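You operate a simulated robot arm through the tools that you are given. There is no shell and no other tool.

You run a simulated two-armed robot. Do the job below in one go: nothing can be reset, and whatever is moved stays where it is left.

## Task
Test the wheat and put it on the plate the tester names.
Fine: the DRY or the DAMP plate; tester dial on its grain; one press of the test key. Set down upright: what you pick out.

The check looks at the end state, three seconds after you hand in, the way a careful person would. Anything else that was tipped, shoved, dropped, spilled or broken makes it a failure.

## Robot
Two 6-joint arms with fingered hands on one trunk that stands fixed in place. Base frame: the origin is at the foot of the trunk, x ahead of it, y to its left, z up. Lengths are in m, angles in rad, forces in N, time in s.
The left shoulder is at [0.02, 0.157, 0.829], the right one opposite. With the tool pointing down near the work surface each hand reaches from about 0.3 to 0.82 m from the base axis, measured 20 degrees to its own side. Payload 4.1 kg a hand.
The TCP of each hand is the grasp point between the finger pads, 0.033 m short of the fingertips. In the tool frame z runs along the fingers and y along their closing line. The gripper opens to 0.112 m; its body begins 0.039 m behind the TCP. The gripper is a hand of 4 fingers: y runs from the thumb to the fingers, the wrist lies at [-0.016, -0.118, -0.2] in the tool frame, and closing takes about 1.5 s.
Orientation is that of the tool frame in the base frame, as a unit quaternion [w, x, y, z]. With the fingers straight down and the wrist toward the robot, the tool's x, y and z point along [0, 1, 0], [1, 0, 0] and [0, 0, -1] of the base frame.

## Interface
- The arms move only by the tool jog_arm. It takes "left_series", "right_series" or both (then of equal length, played together; a hand with none holds still); each is one flat list of numbers, 7 for each row, row after row: the closure in counts, from 0 (fully open) to 255 (shut), then the shift along the base's x, y, z in units of 100 mm (1.0 is 100 mm), then the turn, a rotation vector about the base's x, y, z in units of 45 degrees (1.0 is 45 degrees). In form: [jaw, x, y, z, rx, ry, rz, jaw, x, y, z, rx, ry, rz, ...]. A call has 1 to 20 rows; each row is the pose to reach, as a shift and turn from the pose commanded when the call began. A call with a number of a shift or a turn outside -1 to 1 is refused whole. Rows are played at 5 a second. More than 0.05 m and 0.15 rad between two rows, or a gripper value outside its range, and nothing of the call is played. A pose out of reach is approached as far as the arm can. The call stops where the force on the tool passes 40 N (or 10 N more than at its start, if that is more) or the arm is blocked; 0.2 s more then pass. Each finger travels about 0.072 m/s and halts on what it meets, pressing with about 29 N; the grip force reading is that of the motor and also rises with nothing between the fingers. The clock runs only during rows and for 0.2 s after the last one: add rows that repeat a pose to give the fingers time. The reply holds the time, the measured pose of the TCP, the force on the tool along the base axes, the opening and the grip force, in the units named above and with some noise, with the torque about the TCP (base axes, N m) and any sound that the robot's microphone picked up.
- Cameras (640 x 400 px; columns grow to the right, rows downward): "scene" is now at [0.0597, -0.0093, 1.4639]; the picture's right is [-0.10, -1.00, 0.00], its down [-0.53, 0.05, -0.85] and it looks along [0.85, -0.08, -0.53] (base axes); focal length 328 px, centre (320, 200). "left" rides on the left gripper at [-0.066, -0.089, -0.13] in its tool frame; the picture's right is [-0.79, -0.29, 0.54], its down [0.55, -0.71, 0.44] and it looks along [0.26, 0.64, 0.72] (tool axes); focal length 247 px, centre (320, 200). "right" rides on the right gripper at [0.066, -0.089, -0.13] in its tool frame; the picture's right is [-0.79, 0.29, -0.54], its down [-0.55, -0.71, 0.44] and it looks along [-0.26, 0.64, 0.72] (tool axes); focal length 247 px, centre (320, 200). There is no depth. A picture from a camera that has moved, and an enlarged one, comes with that camera's place and axes in the base frame and with its lens.
- camera(camera): a new picture of that camera. No time passes.
- hand_shape(shape, hand): the hand has 4 fingers and takes this shape, open, in about a second: jaw (thumb against the fingers, like two jaws); tri (thumb and two fingers); tip (a fingertip pinch); poke (one finger out to press); point (the index stretched); flat (the hand flat); cup (the hand cupped); fist (a fist). The gripper value then closes the fingers along that shape, each until it touches; the sizes above hold for jaw. It gives what a move gives, with no picture.
- turn_head(pan, tilt): turns the head with the scene camera to pan (to the left, within 1.501 rad either way) and tilt (down, from -0.506 to 1.204), counted from straight ahead of the robot. It gives what a move gives.
- zoom(camera, box): a new picture of the part [left, top, right, bottom] of that camera's present view, enlarged. No time passes.
- finish_job(): hands the job in; it is judged then, once.

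Nothing tells you positions but the pictures and the camera data. Unless the task says otherwise, let go and move clear before handing in.

The tools are called after ">>>" by a JSON object that holds its "op" and its "data". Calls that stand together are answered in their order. jog_arm: Moves the arms, as the interface text tells. Its arguments: {"type":"object","properties":{"left_series":{"type":"array","items":{"type":"number"}},"right_series":{"type":"array","items":{"type":"number"}}},"required":[]} The other tools are called the same way: hand_shape (shape, hand) gives the hand a shape; turn_head (pan, tilt) turns the head that bears the scene camera; camera (camera) takes a picture; zoom (camera, box) takes an enlarged picture of a part of a camera's view; finish_job () hands the job in.

At the start:

```text
time_s: 0.0
left_position: [0.4566, 0.0802, 1.1843]
left_tcp_rot: [0.0, 0.754, 0.657, 0.0]
left_ft_force: [0.2, -0.7, 0.3]
left_ft_torque: [0.04, 0.02, -0.03]
left_grip_width: 0.1116
left_finger_force: 0.2
left_shape: jaw
right_position: [0.3955, -0.2429, 1.2583]
right_tcp_rot: [-0.001, 0.753, 0.658, 0.0]
right_ft_force: [0.5, 0.2, 0.0]
right_ft_torque: [-0.01, -0.05, -0.01]
right_grip_width: 0.1115
right_finger_force: 0.0
right_shape: jaw
head pan, tilt (commanded): [-0.096, 0.555]
```

scene: 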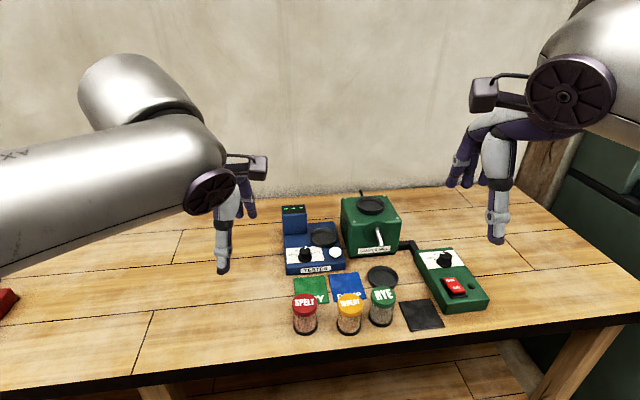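
right: 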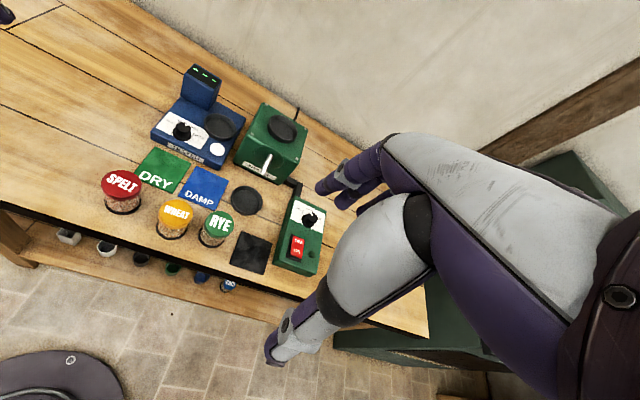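
left: 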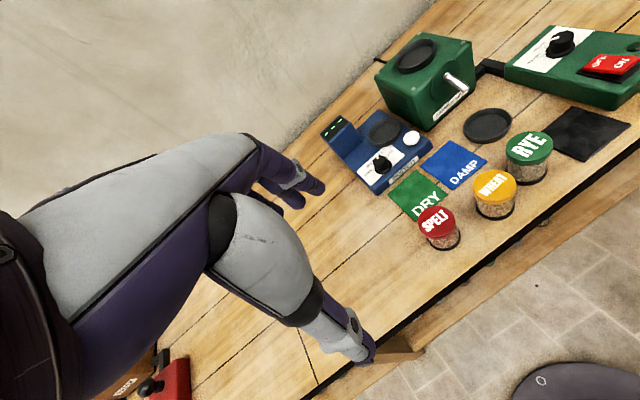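

I see a tester (blue) with dial, round cup/pan and a white key, three jars (SPELT red, WHEAT yellow, RYE green), and DRY (green) and DAMP (blue) plates. I'll zoom in for details first.

>>> {"op": "zoom", "data": {"camera": "scene", "box": [270, 190, 370, 280]}}

>>> {"op": "zoom", "data": {"camera": "scene", "box": [280, 260, 450, 345]}}

>>> {"op": "zoom", "data": {"camera": "right", "box": [140, 50, 330, 180]}}

>>> {"op": "zoom", "data": {"camera": "left", "box": [310, 90, 450, 200]}}

```text
4.44 times, centred on (320, 235) of scene
camera zoom: at [0.0597, -0.0093, 1.4639], right [-0.1, -1.0, 0.0], down [-0.53, 0.05, -0.85], along [0.85, -0.08, -0.53], focal length 1458 px, centre (320, 44)
```

zoom: 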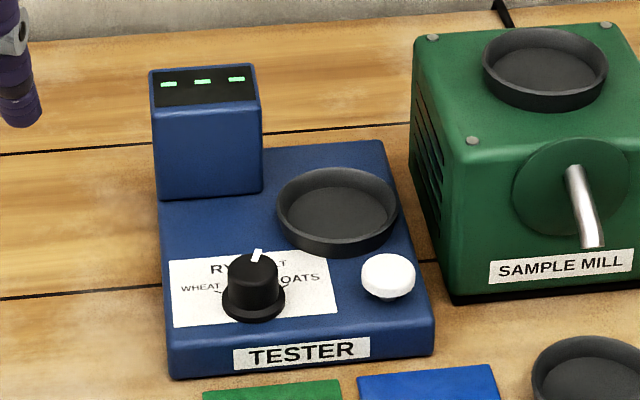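

```text
3.76 times, centred on (365, 302) of scene
camera zoom: at [0.0597, -0.0093, 1.4639], right [-0.1, -1.0, 0.0], down [-0.53, 0.05, -0.85], along [0.85, -0.08, -0.53], focal length 1235 px, centre (151, -186)
```

zoom: 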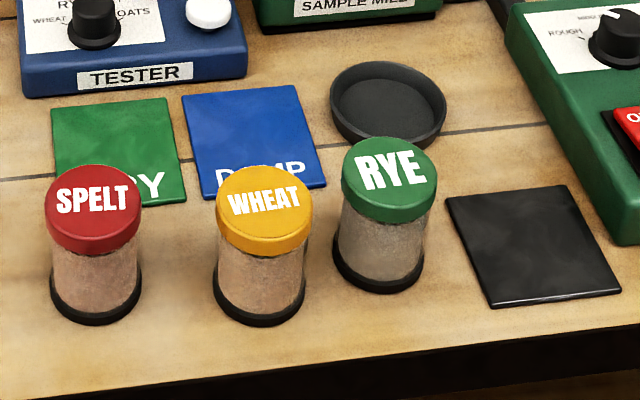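

```text
3.08 times, centred on (235, 115) of right
camera zoom: at [0.3161, -0.1653, 1.3895], right [0.18, -0.82, 0.54], down [-0.78, -0.45, -0.44], along [0.6, -0.34, -0.72], focal length 760 px, centre (582, 462)
```

zoom: 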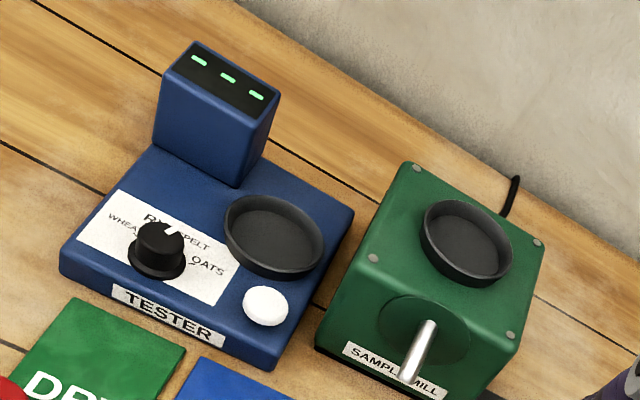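

```text
3.64 times, centred on (380, 145) of left
camera zoom: at [0.3592, 0.0265, 1.3135], right [-0.39, -0.75, -0.54], down [-0.63, 0.64, -0.44], along [0.67, 0.17, -0.72], focal length 898 px, centre (102, 400)
```

zoom: 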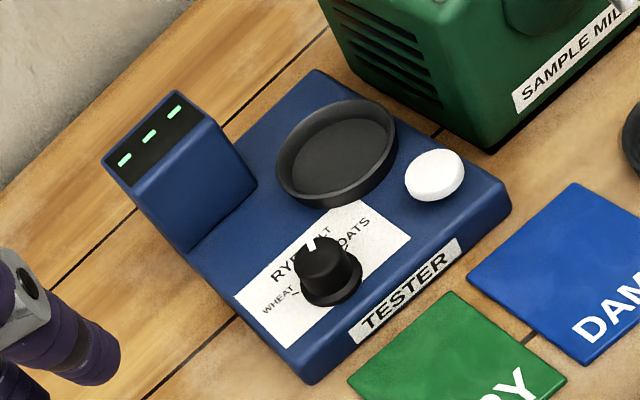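

The tester has a WHEAT/RYE/SPELT/OATS dial, a round cup and a white key. I estimate the table at about z=0.856, the wheat jar at about (0.506, -0.11), the cup at about (0.76, -0.087), the dial at about (0.69, -0.03) and the key at about (0.69, -0.109). I'll bring both hands a bit closer for better triangulation.

>>> {"op": "jog_arm", "data": {"left_series": [0, 0.15, -0.1, -0.25, 0, 0, 0, 0, 0.3, -0.2, -0.5, 0, 0, 0, 0, 0.45, -0.3, -0.75, 0, 0, 0, 0, 0.6, -0.4, -1.0, 0, 0, 0], "right_series": [0, 0.1, 0.0, -0.25, 0, 0, 0, 0, 0.2, 0.0, -0.5, 0, 0, 0, 0, 0.3, 0.0, -0.75, 0, 0, 0, 0, 0.4, 0.0, -1.0, 0, 0, 0]}}

>>> {"op": "camera", "data": {"camera": "left"}}

>>> {"op": "camera", "data": {"camera": "right"}}

>>> {"op": "camera", "data": {"camera": "scene"}}

```text
time_s: 1.0
left_position: [0.5177, 0.0389, 1.0835]
left_tcp_rot: [-0.001, 0.753, 0.658, 0.0]
left_ft_force: [-0.4, 0.9, 0.1]
left_ft_torque: [-0.01, -0.01, 0.01]
left_grip_width: 0.1117
left_finger_force: 0.0
left_shape: jaw
right_position: [0.4343, -0.2468, 1.1587]
right_tcp_rot: [0.001, 0.753, 0.658, 0.0]
right_ft_force: [-0.4, -0.6, 0.2]
right_ft_torque: [-0.03, -0.01, -0.01]
right_grip_width: 0.1117
right_finger_force: 0.0
right_shape: jaw
head pan, tilt (commanded): [-0.096, 0.555]
```

```text
taken
camera left: at [0.4203, -0.0143, 1.2134], right [-0.39, -0.75, -0.54], down [-0.63, 0.64, -0.44], along [0.67, 0.17, -0.72], focal length 247 px, centre (320, 200)
```

left: 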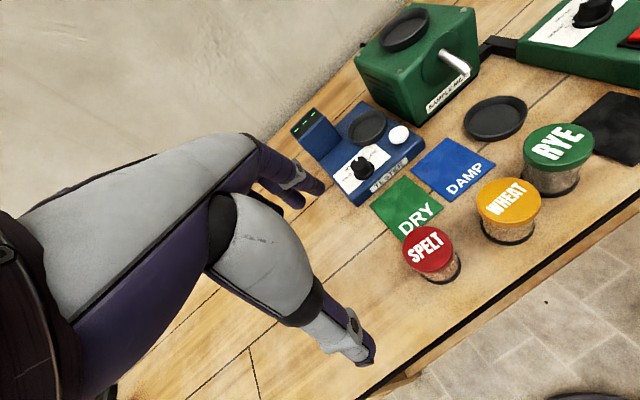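

```text
taken
camera right: at [0.3555, -0.1683, 1.2897], right [0.18, -0.82, 0.54], down [-0.78, -0.45, -0.44], along [0.6, -0.34, -0.72], focal length 247 px, centre (320, 200)
```

right: 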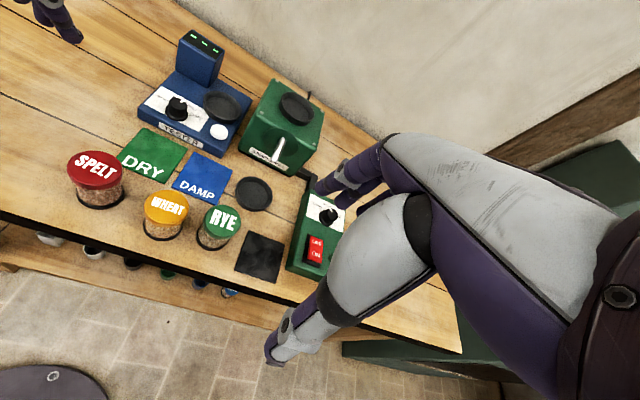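

```text
taken
camera scene: at [0.0592, -0.0091, 1.4639], right [-0.1, -1.0, 0.0], down [-0.52, 0.05, -0.85], along [0.85, -0.08, -0.53], focal length 328 px, centre (320, 200)
```

scene: 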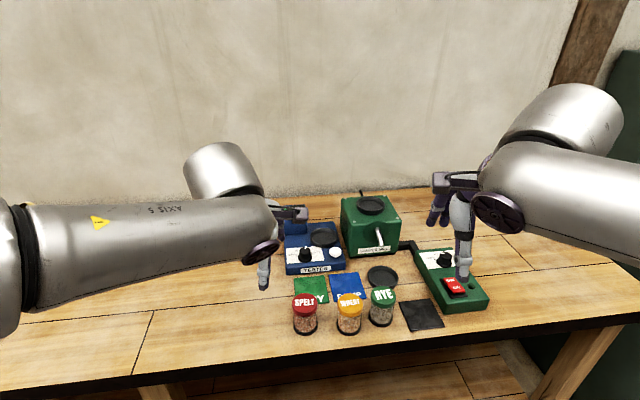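

The arms are clear of everything. I'll zoom on the tester and jars from both wrist cameras to triangulate.

>>> {"op": "zoom", "data": {"camera": "left", "box": [280, 80, 440, 220]}}

>>> {"op": "zoom", "data": {"camera": "right", "box": [130, 20, 270, 160]}}

>>> {"op": "zoom", "data": {"camera": "left", "box": [360, 90, 600, 290]}}

>>> {"op": "zoom", "data": {"camera": "right", "box": [60, 120, 280, 260]}}

```text
2.86 times, centred on (360, 150) of left
camera zoom: at [0.4203, -0.0143, 1.2134], right [-0.39, -0.75, -0.54], down [-0.63, 0.64, -0.44], along [0.67, 0.17, -0.72], focal length 706 px, centre (206, 343)
```

zoom: 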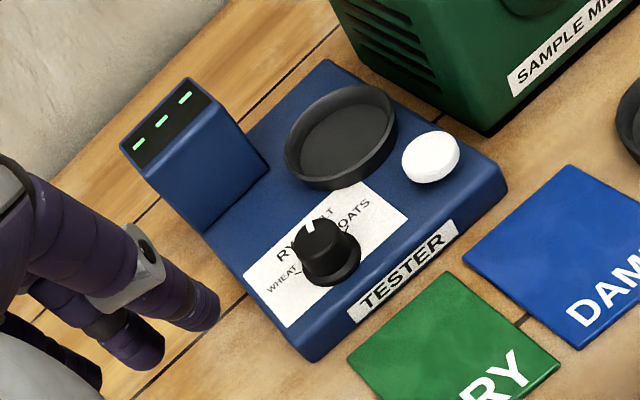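

```text
2.86 times, centred on (200, 90) of right
camera zoom: at [0.3555, -0.1683, 1.2897], right [0.18, -0.82, 0.54], down [-0.78, -0.45, -0.44], along [0.6, -0.34, -0.72], focal length 706 px, centre (663, 514)
```

zoom: 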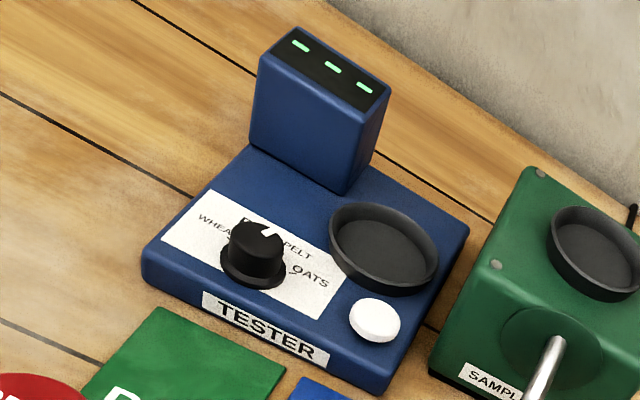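

```text
2.00 times, centred on (480, 190) of left
camera zoom: at [0.4203, -0.0143, 1.2134], right [-0.39, -0.75, -0.54], down [-0.63, 0.64, -0.44], along [0.67, 0.17, -0.72], focal length 494 px, centre (0, 220)
```

zoom: 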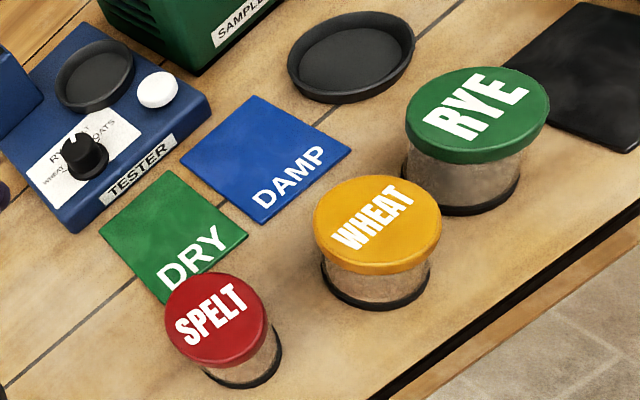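

```text
2.86 times, centred on (170, 190) of right
camera zoom: at [0.3555, -0.1683, 1.2897], right [0.18, -0.82, 0.54], down [-0.78, -0.45, -0.44], along [0.6, -0.34, -0.72], focal length 706 px, centre (749, 229)
```

zoom: 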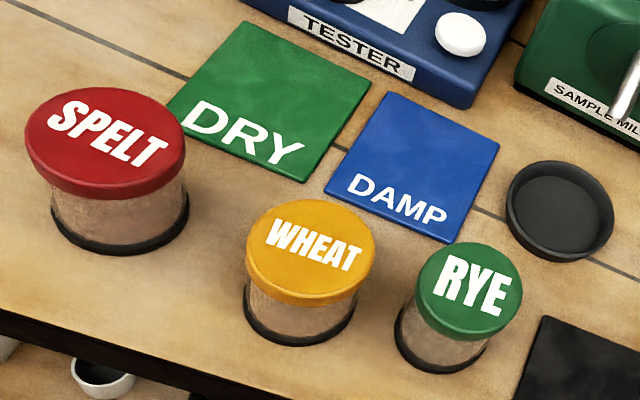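

I have consistent estimates from the two views: table about 0.843, wheat lid top (0.516, -0.116, 0.924), dial (0.711, -0.033, top 0.905), key (0.714, -0.111, 0.894), cup rim centre (0.785, -0.089, 0.890). I'll zoom tightly on the dial to read its pointer and labels, and look at the hands.

>>> {"op": "zoom", "data": {"camera": "left", "box": [335, 140, 385, 180]}}

>>> {"op": "zoom", "data": {"camera": "right", "box": [155, 80, 215, 125]}}

>>> {"op": "zoom", "data": {"camera": "scene", "box": [283, 238, 333, 272]}}

>>> {"op": "zoom", "data": {"camera": "scene", "box": [410, 150, 540, 300]}}

```text
10.00 times, centred on (360, 160) of left
camera zoom: at [0.4203, -0.0143, 1.2134], right [-0.39, -0.75, -0.54], down [-0.63, 0.64, -0.44], along [0.67, 0.17, -0.72], focal length 2470 px, centre (-80, 600)
```

zoom: 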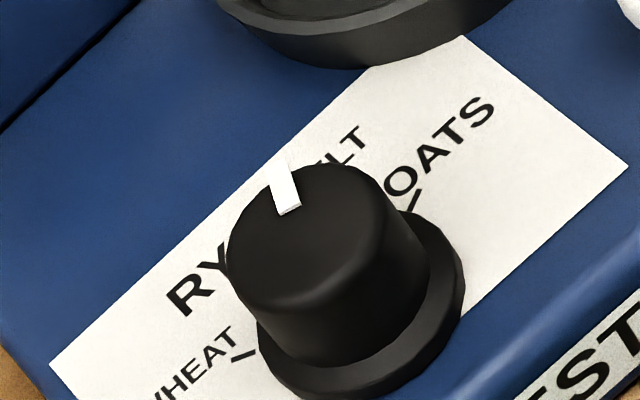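

```text
8.89 times, centred on (185, 102) of right
camera zoom: at [0.3555, -0.1683, 1.2897], right [0.18, -0.82, 0.54], down [-0.78, -0.45, -0.44], along [0.6, -0.34, -0.72], focal length 2195 px, centre (1520, 1067)
```

zoom: 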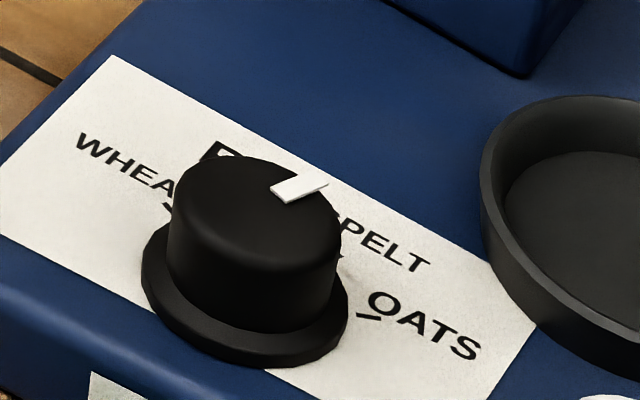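

```text
11.76 times, centred on (308, 255) of scene
camera zoom: at [0.0592, -0.0091, 1.4639], right [-0.1, -1.0, 0.0], down [-0.52, 0.05, -0.85], along [0.85, -0.08, -0.53], focal length 3859 px, centre (461, -447)
```

zoom: 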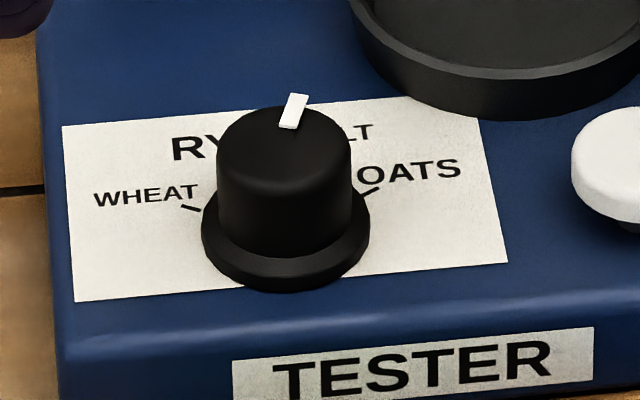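

```text
2.67 times, centred on (475, 225) of scene
camera zoom: at [0.0592, -0.0091, 1.4639], right [-0.1, -1.0, 0.0], down [-0.52, 0.05, -0.85], along [0.85, -0.08, -0.53], focal length 875 px, centre (-93, 133)
```

zoom: 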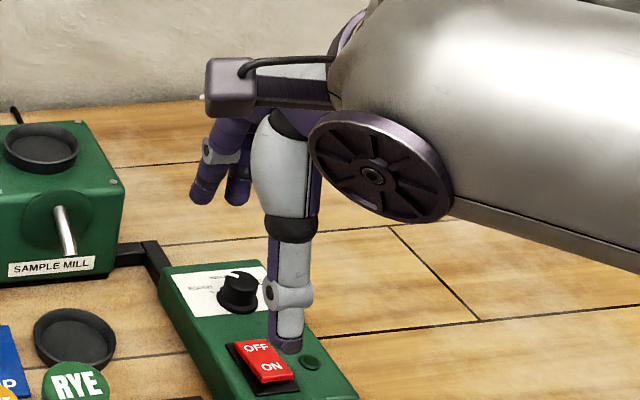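

The dial pointer reads SPELT (about -20° from ahead); WHEAT's tick is at about +58°, so it needs roughly a 78–80° counterclockwise turn. I'll give the left hand a fingertip pinch and look at its shape in free air.

>>> {"op": "hand_shape", "data": {"shape": "tip", "hand": "left"}}

>>> {"op": "zoom", "data": {"camera": "scene", "box": [200, 180, 340, 300]}}

>>> {"op": "camera", "data": {"camera": "left"}}

>>> {"op": "camera", "data": {"camera": "right"}}

```text
time_s: 1.9
left_position: [0.5187, 0.0396, 1.0835]
left_tcp_rot: [0.0, 0.754, 0.657, 0.0]
left_ft_force: [-0.9, -0.7, 0.2]
left_ft_torque: [-0.02, -0.03, 0.03]
left_grip_width: 0.1121
left_finger_force: 0.1
left_shape: tip
right_position: [0.4349, -0.2462, 1.1594]
right_tcp_rot: [0.0, 0.753, 0.658, 0.0]
right_ft_force: [-0.2, -0.4, 0.6]
right_ft_torque: [0.03, 0.0, -0.02]
right_grip_width: 0.1118
right_finger_force: 0.1
right_shape: jaw
head pan, tilt (commanded): [-0.096, 0.555]
```

```text
3.33 times, centred on (270, 240) of scene
camera zoom: at [0.0597, -0.0093, 1.4639], right [-0.1, -1.0, 0.0], down [-0.53, 0.05, -0.85], along [0.85, -0.08, -0.53], focal length 1093 px, centre (487, 67)
```

zoom: 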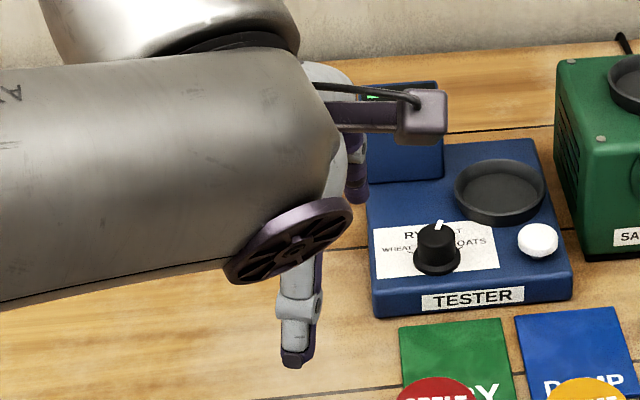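

```text
taken
camera left: at [0.4206, -0.0142, 1.2138], right [-0.39, -0.75, -0.54], down [-0.63, 0.64, -0.44], along [0.67, 0.17, -0.72], focal length 247 px, centre (320, 200)
```

left: 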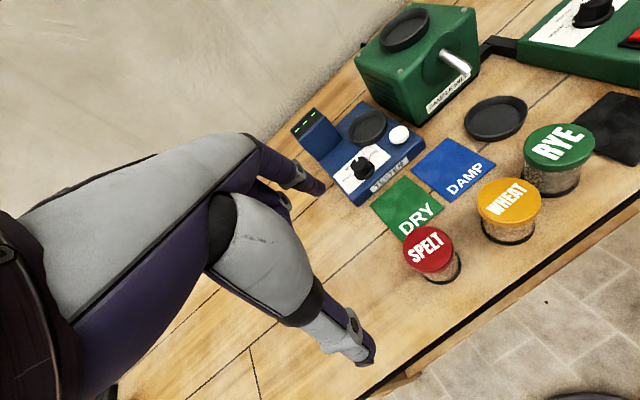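

```text
taken
camera right: at [0.3558, -0.1683, 1.2899], right [0.18, -0.82, 0.54], down [-0.78, -0.45, -0.44], along [0.6, -0.34, -0.72], focal length 247 px, centre (320, 200)
```

right: 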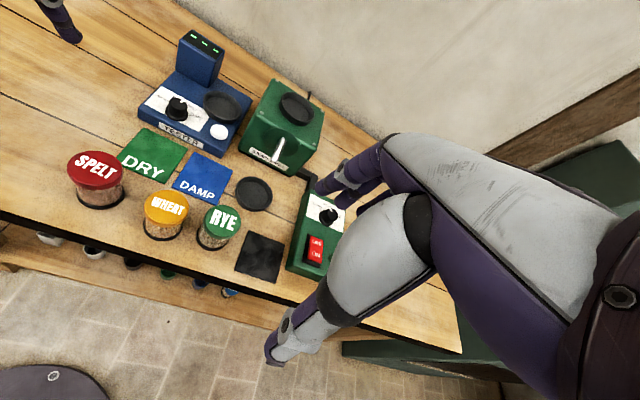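

The tip shape looks like thumb against index with the other finger curled. I'll close it partly in free air to see where the tips meet and calibrate opening against counts.

>>> {"op": "jog_arm", "data": {"left_series": [130, 0, 0, 0, 0, 0, 0, 130, 0, 0, 0, 0, 0, 0, 130, 0, 0, 0, 0, 0, 0, 130, 0, 0, 0, 0, 0, 0, 130, 0, 0, 0, 0, 0, 0]}}

>>> {"op": "camera", "data": {"camera": "left"}}

>>> {"op": "jog_arm", "data": {"left_series": [190, 0, 0, 0, 0, 0, 0, 190, 0, 0, 0, 0, 0, 0, 190, 0, 0, 0, 0, 0, 0, 190, 0, 0, 0, 0, 0, 0]}}

>>> {"op": "camera", "data": {"camera": "left"}}

>>> {"op": "zoom", "data": {"camera": "scene", "box": [200, 180, 340, 300]}}

```text
time_s: 3.1
left_position: [0.5179, 0.0384, 1.0839]
left_tcp_rot: [-0.001, 0.754, 0.657, 0.0]
left_ft_force: [-1.2, 0.5, -0.4]
left_ft_torque: [-0.02, -0.03, -0.03]
left_grip_width: 0.0552
left_finger_force: 0.1
left_shape: tip
right_position: [0.4345, -0.2458, 1.1589]
right_tcp_rot: [-0.001, 0.753, 0.658, 0.0]
right_ft_force: [-0.2, -0.5, 0.7]
right_ft_torque: [0.01, -0.04, -0.02]
right_grip_width: 0.1116
right_finger_force: 0.0
right_shape: jaw
head pan, tilt (commanded): [-0.096, 0.555]
```

```text
taken
camera left: at [0.4207, -0.0143, 1.2136], right [-0.39, -0.75, -0.54], down [-0.63, 0.64, -0.44], along [0.67, 0.17, -0.72], focal length 247 px, centre (320, 200)
```

left: 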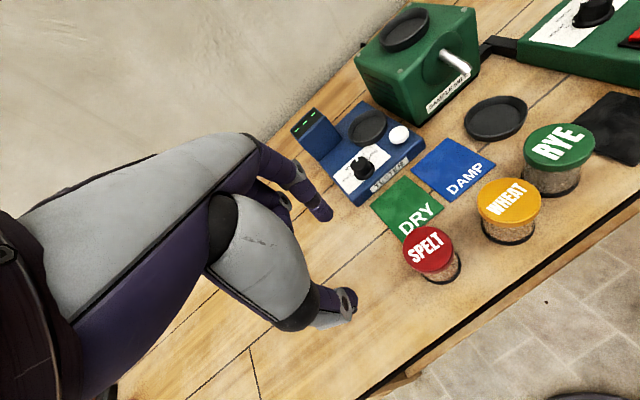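

```text
time_s: 4.1
left_position: [0.5176, 0.0396, 1.0838]
left_tcp_rot: [0.001, 0.754, 0.657, 0.0]
left_ft_force: [0.4, 0.2, -0.3]
left_ft_torque: [0.01, 0.02, -0.03]
left_grip_width: 0.0289
left_finger_force: 0.1
left_shape: tip
right_position: [0.4338, -0.2459, 1.1597]
right_tcp_rot: [0.0, 0.753, 0.658, 0.0]
right_ft_force: [0.1, 0.6, -0.2]
right_ft_torque: [-0.02, -0.02, 0.02]
right_grip_width: 0.1117
right_finger_force: 0.1
right_shape: jaw
head pan, tilt (commanded): [-0.096, 0.555]
```

```text
taken
camera left: at [0.4207, -0.0142, 1.2136], right [-0.39, -0.75, -0.54], down [-0.63, 0.64, -0.44], along [0.67, 0.17, -0.72], focal length 247 px, centre (320, 200)
```

left: 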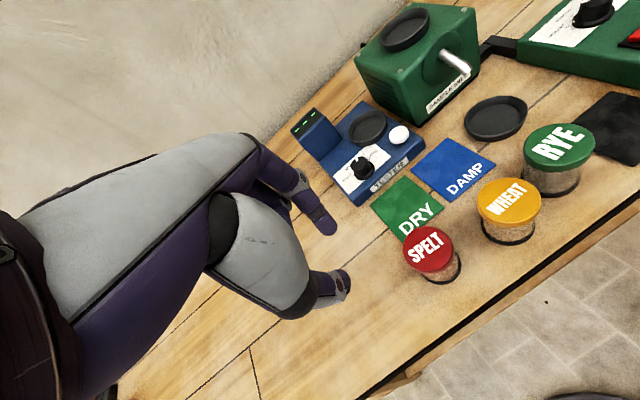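

```text
3.33 times, centred on (270, 240) of scene
camera zoom: at [0.0597, -0.0093, 1.4639], right [-0.1, -1.0, 0.0], down [-0.53, 0.05, -0.85], along [0.85, -0.08, -0.53], focal length 1093 px, centre (487, 67)
```

zoom: 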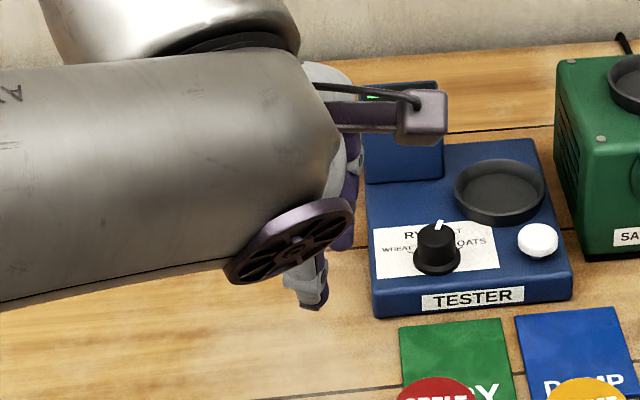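

I'll zoom on the pinch to work out where the tips lie in the tool frame.

>>> {"op": "zoom", "data": {"camera": "left", "box": [230, 130, 390, 330]}}

>>> {"op": "zoom", "data": {"camera": "right", "box": [0, 0, 120, 75]}}

```text
2.00 times, centred on (310, 230) of left
camera zoom: at [0.4207, -0.0142, 1.2136], right [-0.39, -0.75, -0.54], down [-0.63, 0.64, -0.44], along [0.67, 0.17, -0.72], focal length 494 px, centre (340, 140)
```

zoom: 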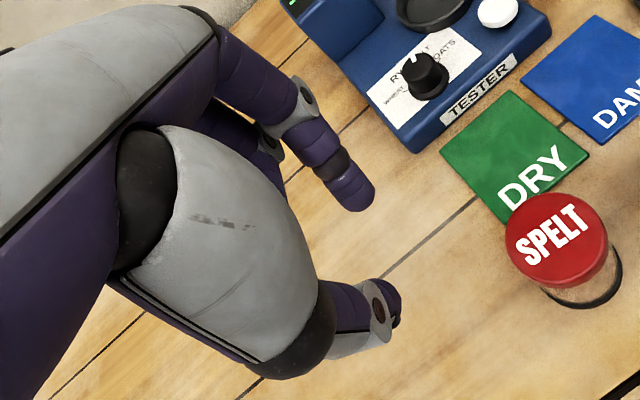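

```text
5.33 times, centred on (60, 38) of right
camera zoom: at [0.3558, -0.1683, 1.2898], right [0.18, -0.82, 0.54], down [-0.78, -0.45, -0.44], along [0.6, -0.34, -0.72], focal length 1317 px, centre (1707, 1067)
```

zoom: 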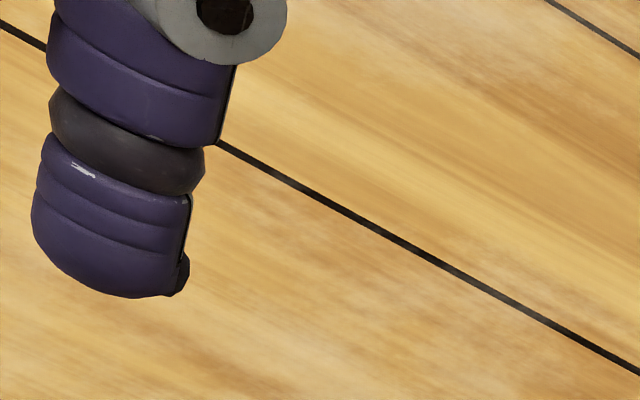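

Both tips lie about 40 mm below the TCP, on the tool axis, at a 29 mm opening. I'll move the left hand over the dial, yawing it about -40° first so it can twist +80° in one grip.

>>> {"op": "jog_arm", "data": {"left_series": [130, 0.16, -0.06, 0, 0, 0, -0.15, 130, 0.32, -0.12, 0, 0, 0, -0.3, 130, 0.48, -0.18, 0, 0, 0, -0.45, 130, 0.64, -0.24, 0, 0, 0, -0.6, 130, 0.8, -0.3, 0, 0, 0, -0.75, 130, 0.96, -0.36, 0, 0, 0, -0.9]}}

>>> {"op": "camera", "data": {"camera": "scene"}}

>>> {"op": "camera", "data": {"camera": "left"}}

>>> {"op": "camera", "data": {"camera": "right"}}

```text
time_s: 5.5
left_position: [0.6137, 0.002, 1.0835]
left_tcp_rot: [0.0, 0.935, 0.355, 0.0]
left_ft_force: [-0.6, -0.3, -0.3]
left_ft_torque: [0.02, 0.02, 0.02]
left_grip_width: 0.0544
left_finger_force: 0.1
left_shape: tip
right_position: [0.4343, -0.2465, 1.1602]
right_tcp_rot: [0.0, 0.753, 0.658, 0.0]
right_ft_force: [0.3, 0.3, -0.6]
right_ft_torque: [-0.05, -0.01, 0.01]
right_grip_width: 0.112
right_finger_force: 0.0
right_shape: jaw
head pan, tilt (commanded): [-0.096, 0.555]
```

```text
taken
camera scene: at [0.0593, -0.0092, 1.4639], right [-0.1, -1.0, 0.0], down [-0.52, 0.05, -0.85], along [0.85, -0.08, -0.53], focal length 328 px, centre (320, 200)
```

scene: 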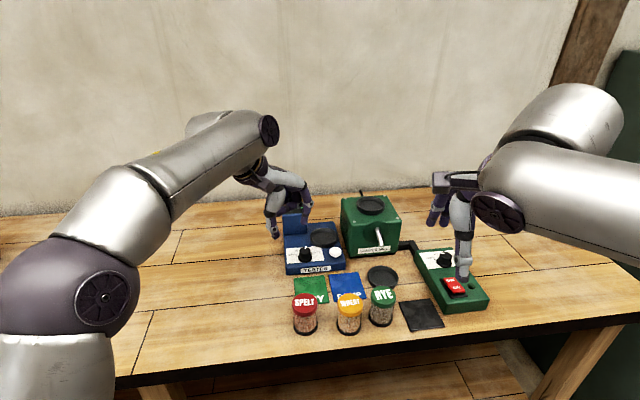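

```text
taken
camera left: at [0.504, 0.0257, 1.2133], right [-0.78, -0.31, -0.54], down [-0.06, 0.9, -0.44], along [0.62, -0.31, -0.72], focal length 247 px, centre (320, 200)
```

left: 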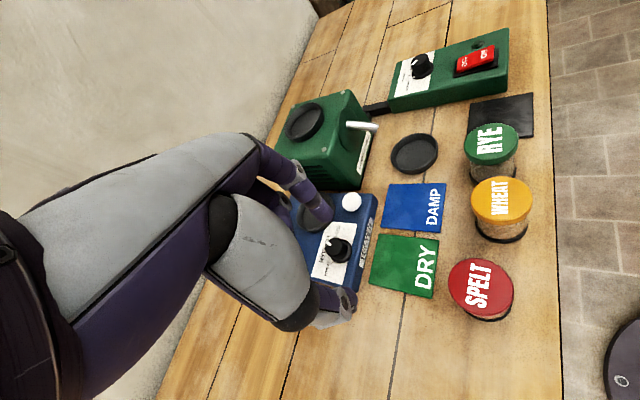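

```text
taken
camera right: at [0.3554, -0.1682, 1.2899], right [0.18, -0.82, 0.54], down [-0.78, -0.45, -0.44], along [0.6, -0.34, -0.72], focal length 247 px, centre (320, 200)
```

right: 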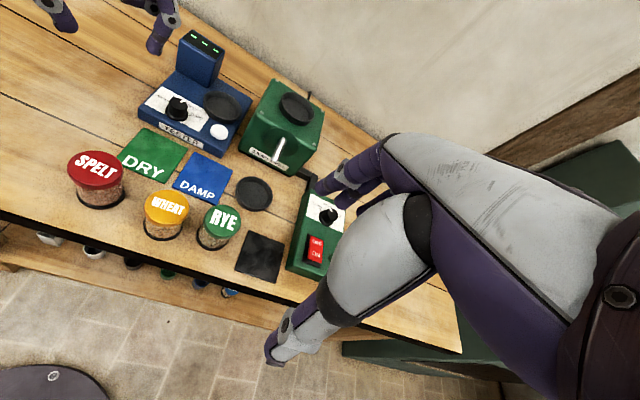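

The left arm reached yaw -48° without trouble. Next I'll move over the dial at about z=1.0 and check alignment.

>>> {"op": "jog_arm", "data": {"left_series": [130, 0.24, -0.09, -0.2, 0, 0, 0, 130, 0.48, -0.18, -0.4, 0, 0, 0, 130, 0.73, -0.27, -0.6, 0, 0, 0, 130, 0.98, -0.35, -0.83, 0, 0, 0, 130, 0.98, -0.35, -0.83, 0, 0, 0]}}

>>> {"op": "zoom", "data": {"camera": "scene", "box": [240, 170, 370, 280]}}

>>> {"op": "zoom", "data": {"camera": "left", "box": [200, 120, 440, 340]}}

>>> {"op": "zoom", "data": {"camera": "right", "box": [110, 10, 260, 150]}}

```text
time_s: 6.7
left_position: [0.6943, -0.0258, 0.9955]
left_tcp_rot: [0.0, 0.935, 0.356, -0.001]
left_ft_force: [-0.5, 0.3, -0.1]
left_ft_torque: [-0.01, -0.02, -0.02]
left_grip_width: 0.0547
left_finger_force: 0.2
left_shape: tip
left hand out of reach, approached as far as the arm can: row 3, 4, 5
right_position: [0.4348, -0.2456, 1.1599]
right_tcp_rot: [0.0, 0.753, 0.658, 0.0]
right_ft_force: [0.9, 1.1, -0.3]
right_ft_torque: [0.02, -0.05, 0.0]
right_grip_width: 0.1116
right_finger_force: 0.0
right_shape: jaw
head pan, tilt (commanded): [-0.096, 0.555]
```

```text
3.64 times, centred on (305, 225) of scene
camera zoom: at [0.0596, -0.0093, 1.4639], right [-0.1, -1.0, 0.0], down [-0.53, 0.05, -0.85], along [0.85, -0.08, -0.53], focal length 1193 px, centre (374, 109)
```

zoom: 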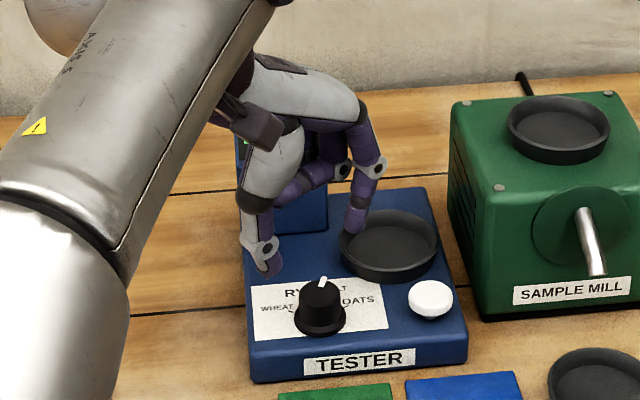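

```text
1.82 times, centred on (320, 230) of left
camera zoom: at [0.586, -0.0033, 1.1246], right [-0.78, -0.31, -0.54], down [-0.06, 0.9, -0.44], along [0.62, -0.31, -0.72], focal length 449 px, centre (320, 146)
```

zoom: 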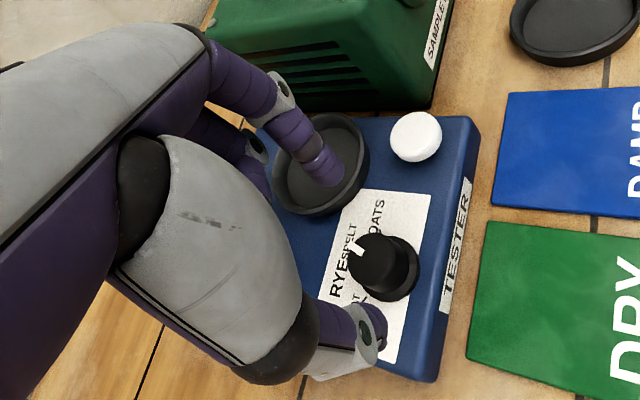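

```text
2.86 times, centred on (185, 80) of right
camera zoom: at [0.3557, -0.1682, 1.2898], right [0.18, -0.82, 0.54], down [-0.78, -0.45, -0.44], along [0.6, -0.34, -0.72], focal length 706 px, centre (706, 543)
```

zoom: 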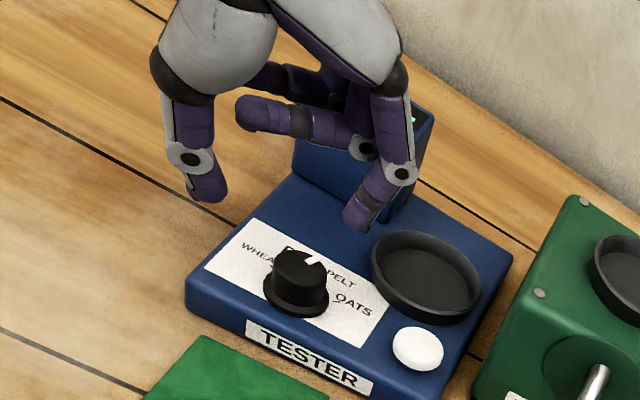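

At yaw -48° the left arm runs out of reach over the dial. The right arm's geometry should allow a single -38°→+42° twist, so I'll park the left arm and switch the right hand to the fingertip pinch.

>>> {"op": "jog_arm", "data": {"left_series": [130, -0.2, 0.1, 0.1, 0, 0, 0.15, 130, -0.4, 0.25, 0.2, 0, 0, 0.3, 130, -0.6, 0.45, 0.35, 0, 0, 0.45, 130, -0.8, 0.65, 0.5, 0, 0, 0.6, 130, -1.0, 0.85, 0.7, 0, 0, 0.75, 130, -1.0, 1.0, 0.9, 0, 0, 0.9]}}

>>> {"op": "jog_arm", "data": {"left_series": [60, -0.2, 0.25, 0.2, 0, 0, 0, 60, -0.5, 0.5, 0.4, 0, 0, 0, 60, -0.8, 0.75, 0.6, 0, 0, 0, 60, -1.0, 1.0, 0.8, 0, 0, 0]}}

>>> {"op": "hand_shape", "data": {"shape": "tip", "hand": "right"}}

>>> {"op": "camera", "data": {"camera": "scene"}}

```text
time_s: 8.1
left_position: [0.5971, 0.0751, 1.0845]
left_tcp_rot: [0.001, 0.754, 0.657, 0.0]
left_ft_force: [0.4, -0.4, 0.2]
left_ft_torque: [0.0, 0.04, 0.01]
left_grip_width: 0.0548
left_finger_force: 0.0
left_shape: tip
right_position: [0.4351, -0.245, 1.1591]
right_tcp_rot: [0.0, 0.753, 0.658, 0.001]
right_ft_force: [-0.7, 0.5, 0.2]
right_ft_torque: [0.02, 0.0, 0.01]
right_grip_width: 0.1114
right_finger_force: 0.1
right_shape: jaw
head pan, tilt (commanded): [-0.096, 0.555]
```

```text
time_s: 9.1
left_position: [0.4958, 0.1748, 1.1633]
left_tcp_rot: [0.0, 0.754, 0.657, -0.001]
left_ft_force: [0.4, -0.6, -0.5]
left_ft_torque: [0.03, 0.05, -0.01]
left_grip_width: 0.0853
left_finger_force: 0.1
left_shape: tip
right_position: [0.4354, -0.2446, 1.1605]
right_tcp_rot: [-0.001, 0.753, 0.658, 0.0]
right_ft_force: [0.0, -0.5, 0.5]
right_ft_torque: [-0.01, 0.01, 0.03]
right_grip_width: 0.1116
right_finger_force: 0.1
right_shape: jaw
head pan, tilt (commanded): [-0.096, 0.555]
```

```text
time_s: 10.0
left_position: [0.4964, 0.175, 1.1618]
left_tcp_rot: [0.0, 0.754, 0.657, 0.0]
left_ft_force: [0.5, 0.2, -0.1]
left_ft_torque: [-0.03, -0.04, 0.0]
left_grip_width: 0.0855
left_finger_force: 0.2
left_shape: tip
right_position: [0.4347, -0.2456, 1.16]
right_tcp_rot: [0.001, 0.753, 0.658, 0.0]
right_ft_force: [0.5, 0.2, -1.0]
right_ft_torque: [0.03, 0.01, 0.03]
right_grip_width: 0.1118
right_finger_force: 0.1
right_shape: tip
head pan, tilt (commanded): [-0.096, 0.555]
```

```text
taken
camera scene: at [0.0597, -0.0093, 1.4639], right [-0.1, -1.0, 0.0], down [-0.53, 0.05, -0.85], along [0.85, -0.08, -0.53], focal length 328 px, centre (320, 200)
```

scene: 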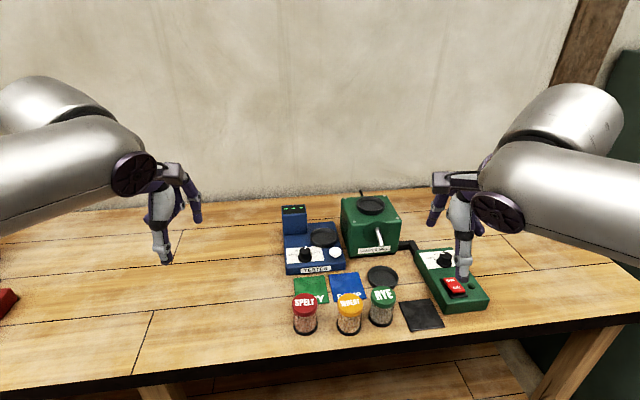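

Clear view again. I'll move the right hand toward the dial at height, yawing to about -38°.

>>> {"op": "jog_arm", "data": {"right_series": [130, 0.2, 0.2, -0.08, 0, 0, 0, 130, 0.4, 0.4, -0.16, 0, 0, 0, 130, 0.6, 0.6, -0.24, 0, 0, 0, 130, 0.8, 0.8, -0.32, 0, 0, 0, 130, 1.0, 1.0, -0.4, 0, 0, 0]}}

>>> {"op": "jog_arm", "data": {"right_series": [130, 0.2, 0.2, -0.14, 0, 0, -0.13, 130, 0.4, 0.4, -0.28, 0, 0, -0.26, 130, 0.6, 0.6, -0.42, 0, 0, -0.4, 130, 0.8, 0.8, -0.56, 0, 0, -0.53, 130, 1.0, 1.0, -0.7, 0, 0, -0.67]}}

>>> {"op": "camera", "data": {"camera": "scene"}}

>>> {"op": "camera", "data": {"camera": "right"}}

>>> {"op": "camera", "data": {"camera": "left"}}

```text
time_s: 11.2
left_position: [0.4966, 0.1746, 1.1631]
left_tcp_rot: [0.0, 0.754, 0.657, 0.0]
left_ft_force: [0.8, -0.4, 0.0]
left_ft_torque: [0.03, -0.03, -0.02]
left_grip_width: 0.0854
left_finger_force: 0.0
left_shape: tip
right_position: [0.5339, -0.1415, 1.1209]
right_tcp_rot: [0.0, 0.753, 0.658, 0.0]
right_ft_force: [-0.1, -1.0, 0.2]
right_ft_torque: [0.04, 0.02, -0.01]
right_grip_width: 0.0553
right_finger_force: 0.0
right_shape: tip
head pan, tilt (commanded): [-0.096, 0.555]
```

```text
time_s: 12.4
left_position: [0.4959, 0.1743, 1.1642]
left_tcp_rot: [0.0, 0.754, 0.657, 0.0]
left_ft_force: [-0.5, -0.2, 0.0]
left_ft_torque: [0.03, 0.0, 0.04]
left_grip_width: 0.0852
left_finger_force: 0.2
left_shape: tip
right_position: [0.6347, -0.0409, 1.0501]
right_tcp_rot: [0.0, 0.899, 0.439, 0.001]
right_ft_force: [-0.9, -0.5, 0.6]
right_ft_torque: [0.0, -0.02, 0.02]
right_grip_width: 0.0554
right_finger_force: 0.2
right_shape: tip
head pan, tilt (commanded): [-0.096, 0.555]
```

```text
taken
camera scene: at [0.0593, -0.0098, 1.4639], right [-0.1, -1.0, 0.0], down [-0.52, 0.05, -0.85], along [0.85, -0.08, -0.53], focal length 328 px, centre (320, 200)
```

scene: 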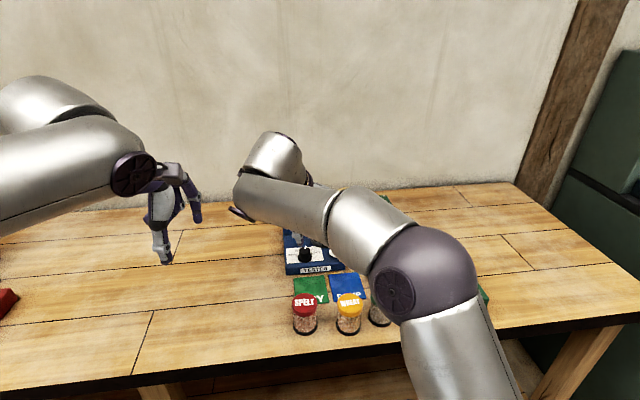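

```text
taken
camera right: at [0.6054, 0.0651, 1.1791], right [-0.26, -0.8, 0.54], down [-0.9, 0.0, -0.44], along [0.35, -0.6, -0.72], focal length 247 px, centre (320, 200)
```

right: 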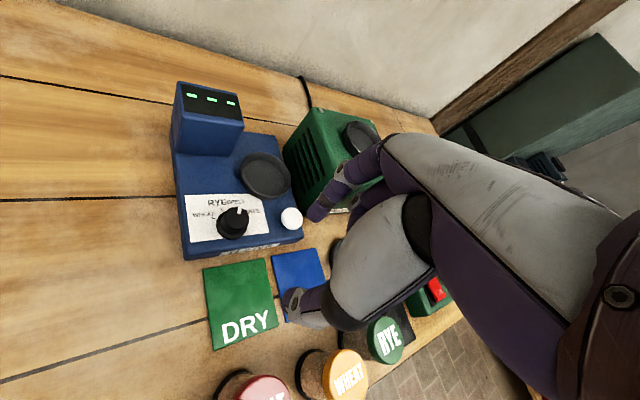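

```text
taken
camera left: at [0.398, 0.1211, 1.2926], right [-0.39, -0.75, -0.54], down [-0.63, 0.64, -0.44], along [0.67, 0.17, -0.72], focal length 247 px, centre (320, 200)
```

left: 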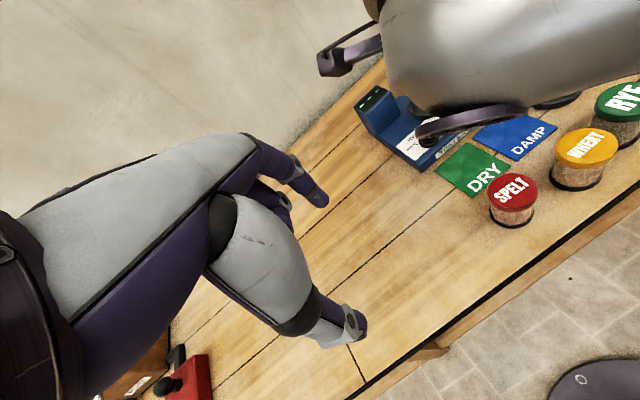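

The right camera now views the tester from the left side, which makes a good second angle. I'll zoom on the dial, cup and key to refine positions.

>>> {"op": "zoom", "data": {"camera": "right", "box": [170, 130, 330, 260]}}

>>> {"op": "zoom", "data": {"camera": "right", "box": [205, 190, 265, 250]}}

>>> {"op": "zoom", "data": {"camera": "right", "box": [250, 100, 430, 350]}}

```text
3.08 times, centred on (250, 195) of right
camera zoom: at [0.6054, 0.0651, 1.1791], right [-0.26, -0.8, 0.54], down [-0.9, 0.0, -0.44], along [0.35, -0.6, -0.72], focal length 760 px, centre (535, 215)
```

zoom: 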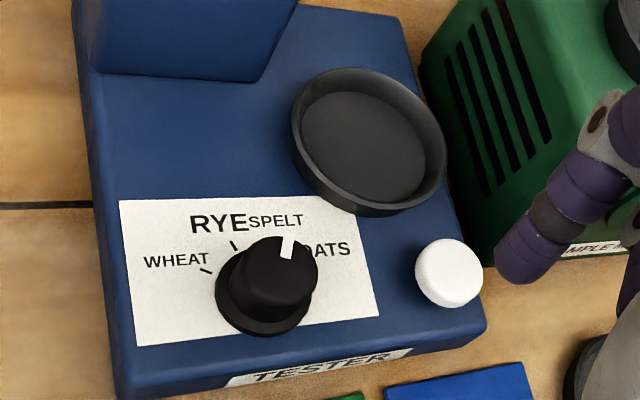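

```text
6.67 times, centred on (235, 220) of right
camera zoom: at [0.6054, 0.0651, 1.1791], right [-0.26, -0.8, 0.54], down [-0.9, 0.0, -0.44], along [0.35, -0.6, -0.72], focal length 1646 px, centre (887, 67)
```

zoom: 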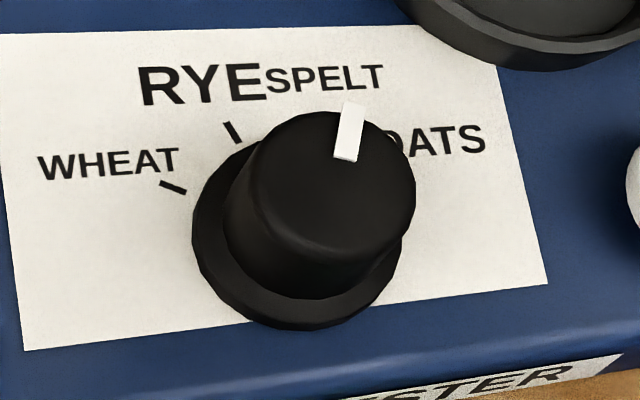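

```text
1.60 times, centred on (340, 225) of right
camera zoom: at [0.6054, 0.0651, 1.1791], right [-0.26, -0.8, 0.54], down [-0.9, 0.0, -0.44], along [0.35, -0.6, -0.72], focal length 395 px, centre (288, 160)
```

zoom: 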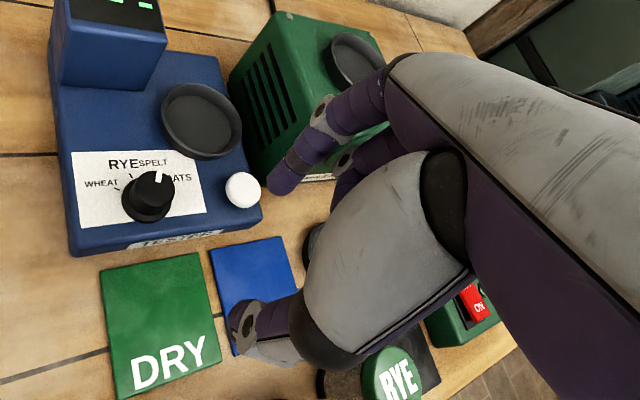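

Refined: knob centre ≈ (0.714, -0.032), and the ticks sit at WHEAT +60°, RYE +20°, SPELT -20° (current), OATS -60°, so the turn is +80°. I'll move the right pinch to hover over the knob at z≈0.955.

>>> {"op": "jog_arm", "data": {"right_series": [130, 0.2, 0.02, -0.3, 0, 0, 0, 130, 0.4, 0.04, -0.6, 0, 0, 0, 130, 0.6, 0.07, -0.9, 0, 0, 0, 130, 0.79, 0.1, -0.95, 0, 0, 0, 130, 0.79, 0.1, -0.95, 0, 0, 0]}}

>>> {"op": "camera", "data": {"camera": "right"}}

>>> {"op": "zoom", "data": {"camera": "right", "box": [220, 150, 400, 330]}}

>>> {"op": "camera", "data": {"camera": "scene"}}

```text
time_s: 13.6
left_position: [0.496, 0.1743, 1.1623]
left_tcp_rot: [0.0, 0.753, 0.658, 0.0]
left_ft_force: [1.0, -0.4, -0.3]
left_ft_torque: [-0.01, -0.03, -0.03]
left_grip_width: 0.0854
left_finger_force: 0.1
left_shape: tip
right_position: [0.7131, -0.0329, 0.9536]
right_tcp_rot: [0.0, 0.899, 0.439, 0.0]
right_ft_force: [0.0, 0.2, -0.2]
right_ft_torque: [-0.01, -0.05, -0.02]
right_grip_width: 0.0554
right_finger_force: 0.0
right_shape: tip
head pan, tilt (commanded): [-0.096, 0.555]
```

```text
taken
camera right: at [0.6838, 0.0739, 1.0842], right [-0.26, -0.8, 0.54], down [-0.9, 0.0, -0.43], along [0.35, -0.6, -0.72], focal length 247 px, centre (320, 200)
```

right: 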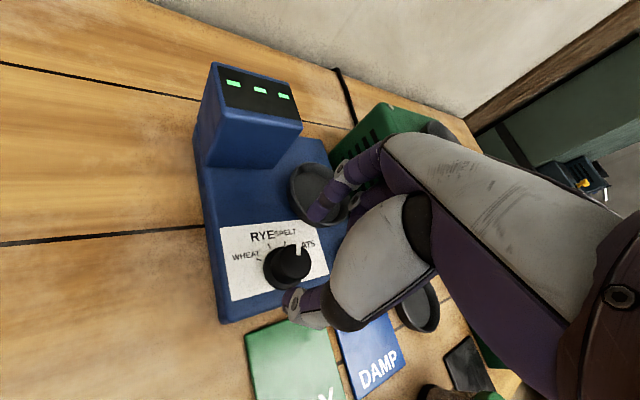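

```text
2.22 times, centred on (310, 240) of right
camera zoom: at [0.6838, 0.0739, 1.0842], right [-0.26, -0.8, 0.54], down [-0.9, 0.0, -0.43], along [0.35, -0.6, -0.72], focal length 549 px, centre (342, 111)
```

zoom: 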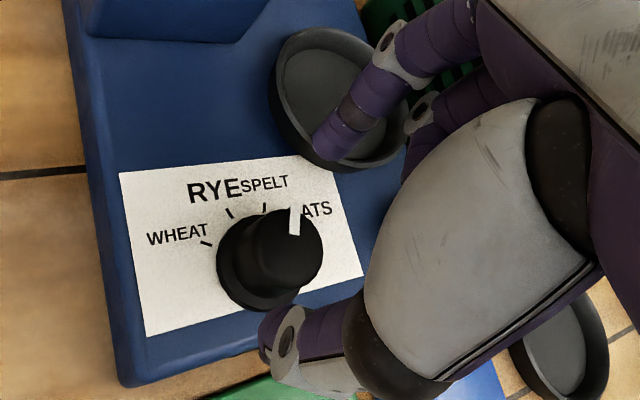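

```text
taken
camera scene: at [0.0596, -0.0093, 1.4639], right [-0.1, -1.0, 0.0], down [-0.53, 0.05, -0.85], along [0.85, -0.08, -0.53], focal length 328 px, centre (320, 200)
```

scene: 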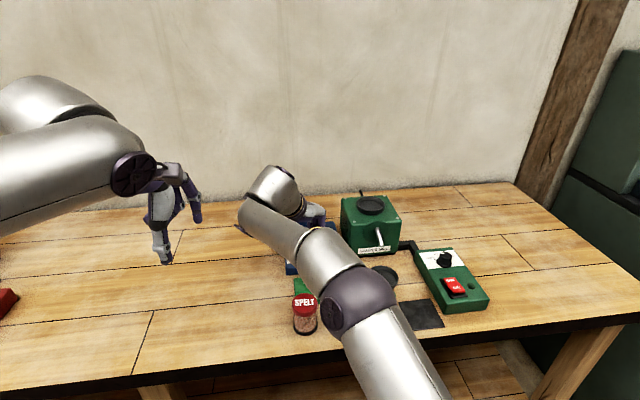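

Hover reached and aligned within about 1 mm. Before gripping, I'll rehearse the twist in the air to confirm reach over the full range.

>>> {"op": "jog_arm", "data": {"right_series": [130, 0, 0, 0, 0, 0, 0.18, 130, 0, 0, 0, 0, 0, 0.36, 130, 0, 0, 0, 0, 0, 0.54, 130, 0, 0, 0, 0, 0, 0.72, 130, 0, 0, 0, 0, 0, 0.9]}}

>>> {"op": "jog_arm", "data": {"right_series": [130, 0, 0, 0, 0, 0, 0.18, 130, 0, 0, 0, 0, 0, 0.36, 130, 0, 0, 0, 0, 0, 0.54, 130, 0, 0, 0, 0, 0, 0.72, 130, 0, 0, 0, 0, 0, 0.9]}}

>>> {"op": "camera", "data": {"camera": "right"}}

>>> {"op": "camera", "data": {"camera": "scene"}}

```text
time_s: 14.8
left_position: [0.4953, 0.1749, 1.1631]
left_tcp_rot: [0.001, 0.754, 0.657, 0.001]
left_ft_force: [-0.5, 0.5, 0.6]
left_ft_torque: [0.01, -0.02, 0.0]
left_grip_width: 0.0854
left_finger_force: 0.0
left_shape: tip
right_position: [0.7142, -0.0331, 0.954]
right_tcp_rot: [0.001, 0.69, 0.724, 0.0]
right_ft_force: [0.3, -0.4, -0.8]
right_ft_torque: [-0.01, -0.03, 0.02]
right_grip_width: 0.0553
right_finger_force: 0.1
right_shape: tip
head pan, tilt (commanded): [-0.096, 0.555]
```

```text
time_s: 16.0
left_position: [0.4963, 0.1746, 1.1633]
left_tcp_rot: [0.001, 0.753, 0.658, 0.001]
left_ft_force: [-0.4, 0.3, 0.7]
left_ft_torque: [-0.01, -0.01, 0.02]
left_grip_width: 0.0851
left_finger_force: 0.1
left_shape: tip
right_position: [0.7148, -0.0322, 0.9559]
right_tcp_rot: [0.0, 0.397, 0.918, 0.002]
right_ft_force: [-0.6, -0.5, 0.4]
right_ft_torque: [0.03, 0.01, 0.01]
right_grip_width: 0.0551
right_finger_force: 0.0
right_shape: tip
head pan, tilt (commanded): [-0.096, 0.555]
```

```text
taken
camera right: at [0.605, -0.0451, 1.0857], right [0.75, -0.38, 0.54], down [-0.14, -0.89, -0.44], along [0.65, 0.25, -0.72], focal length 247 px, centre (320, 200)
```

right: 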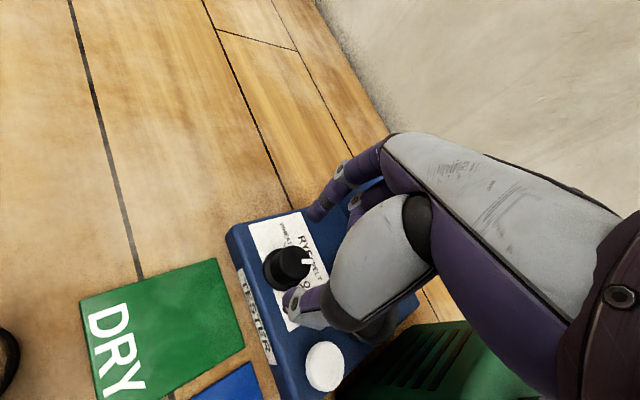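

```text
taken
camera scene: at [0.0595, -0.0093, 1.4639], right [-0.1, -1.0, 0.0], down [-0.53, 0.05, -0.85], along [0.85, -0.08, -0.53], focal length 328 px, centre (320, 200)
```

scene: 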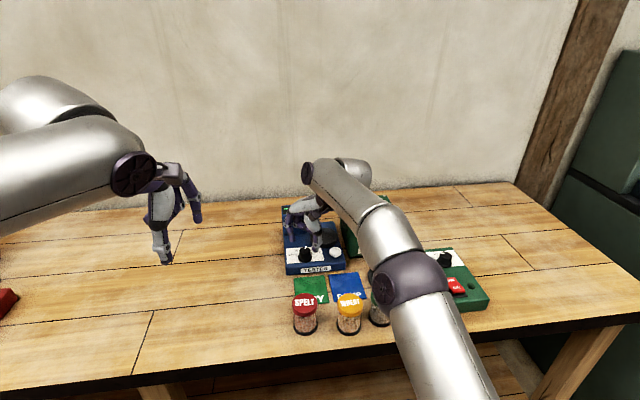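

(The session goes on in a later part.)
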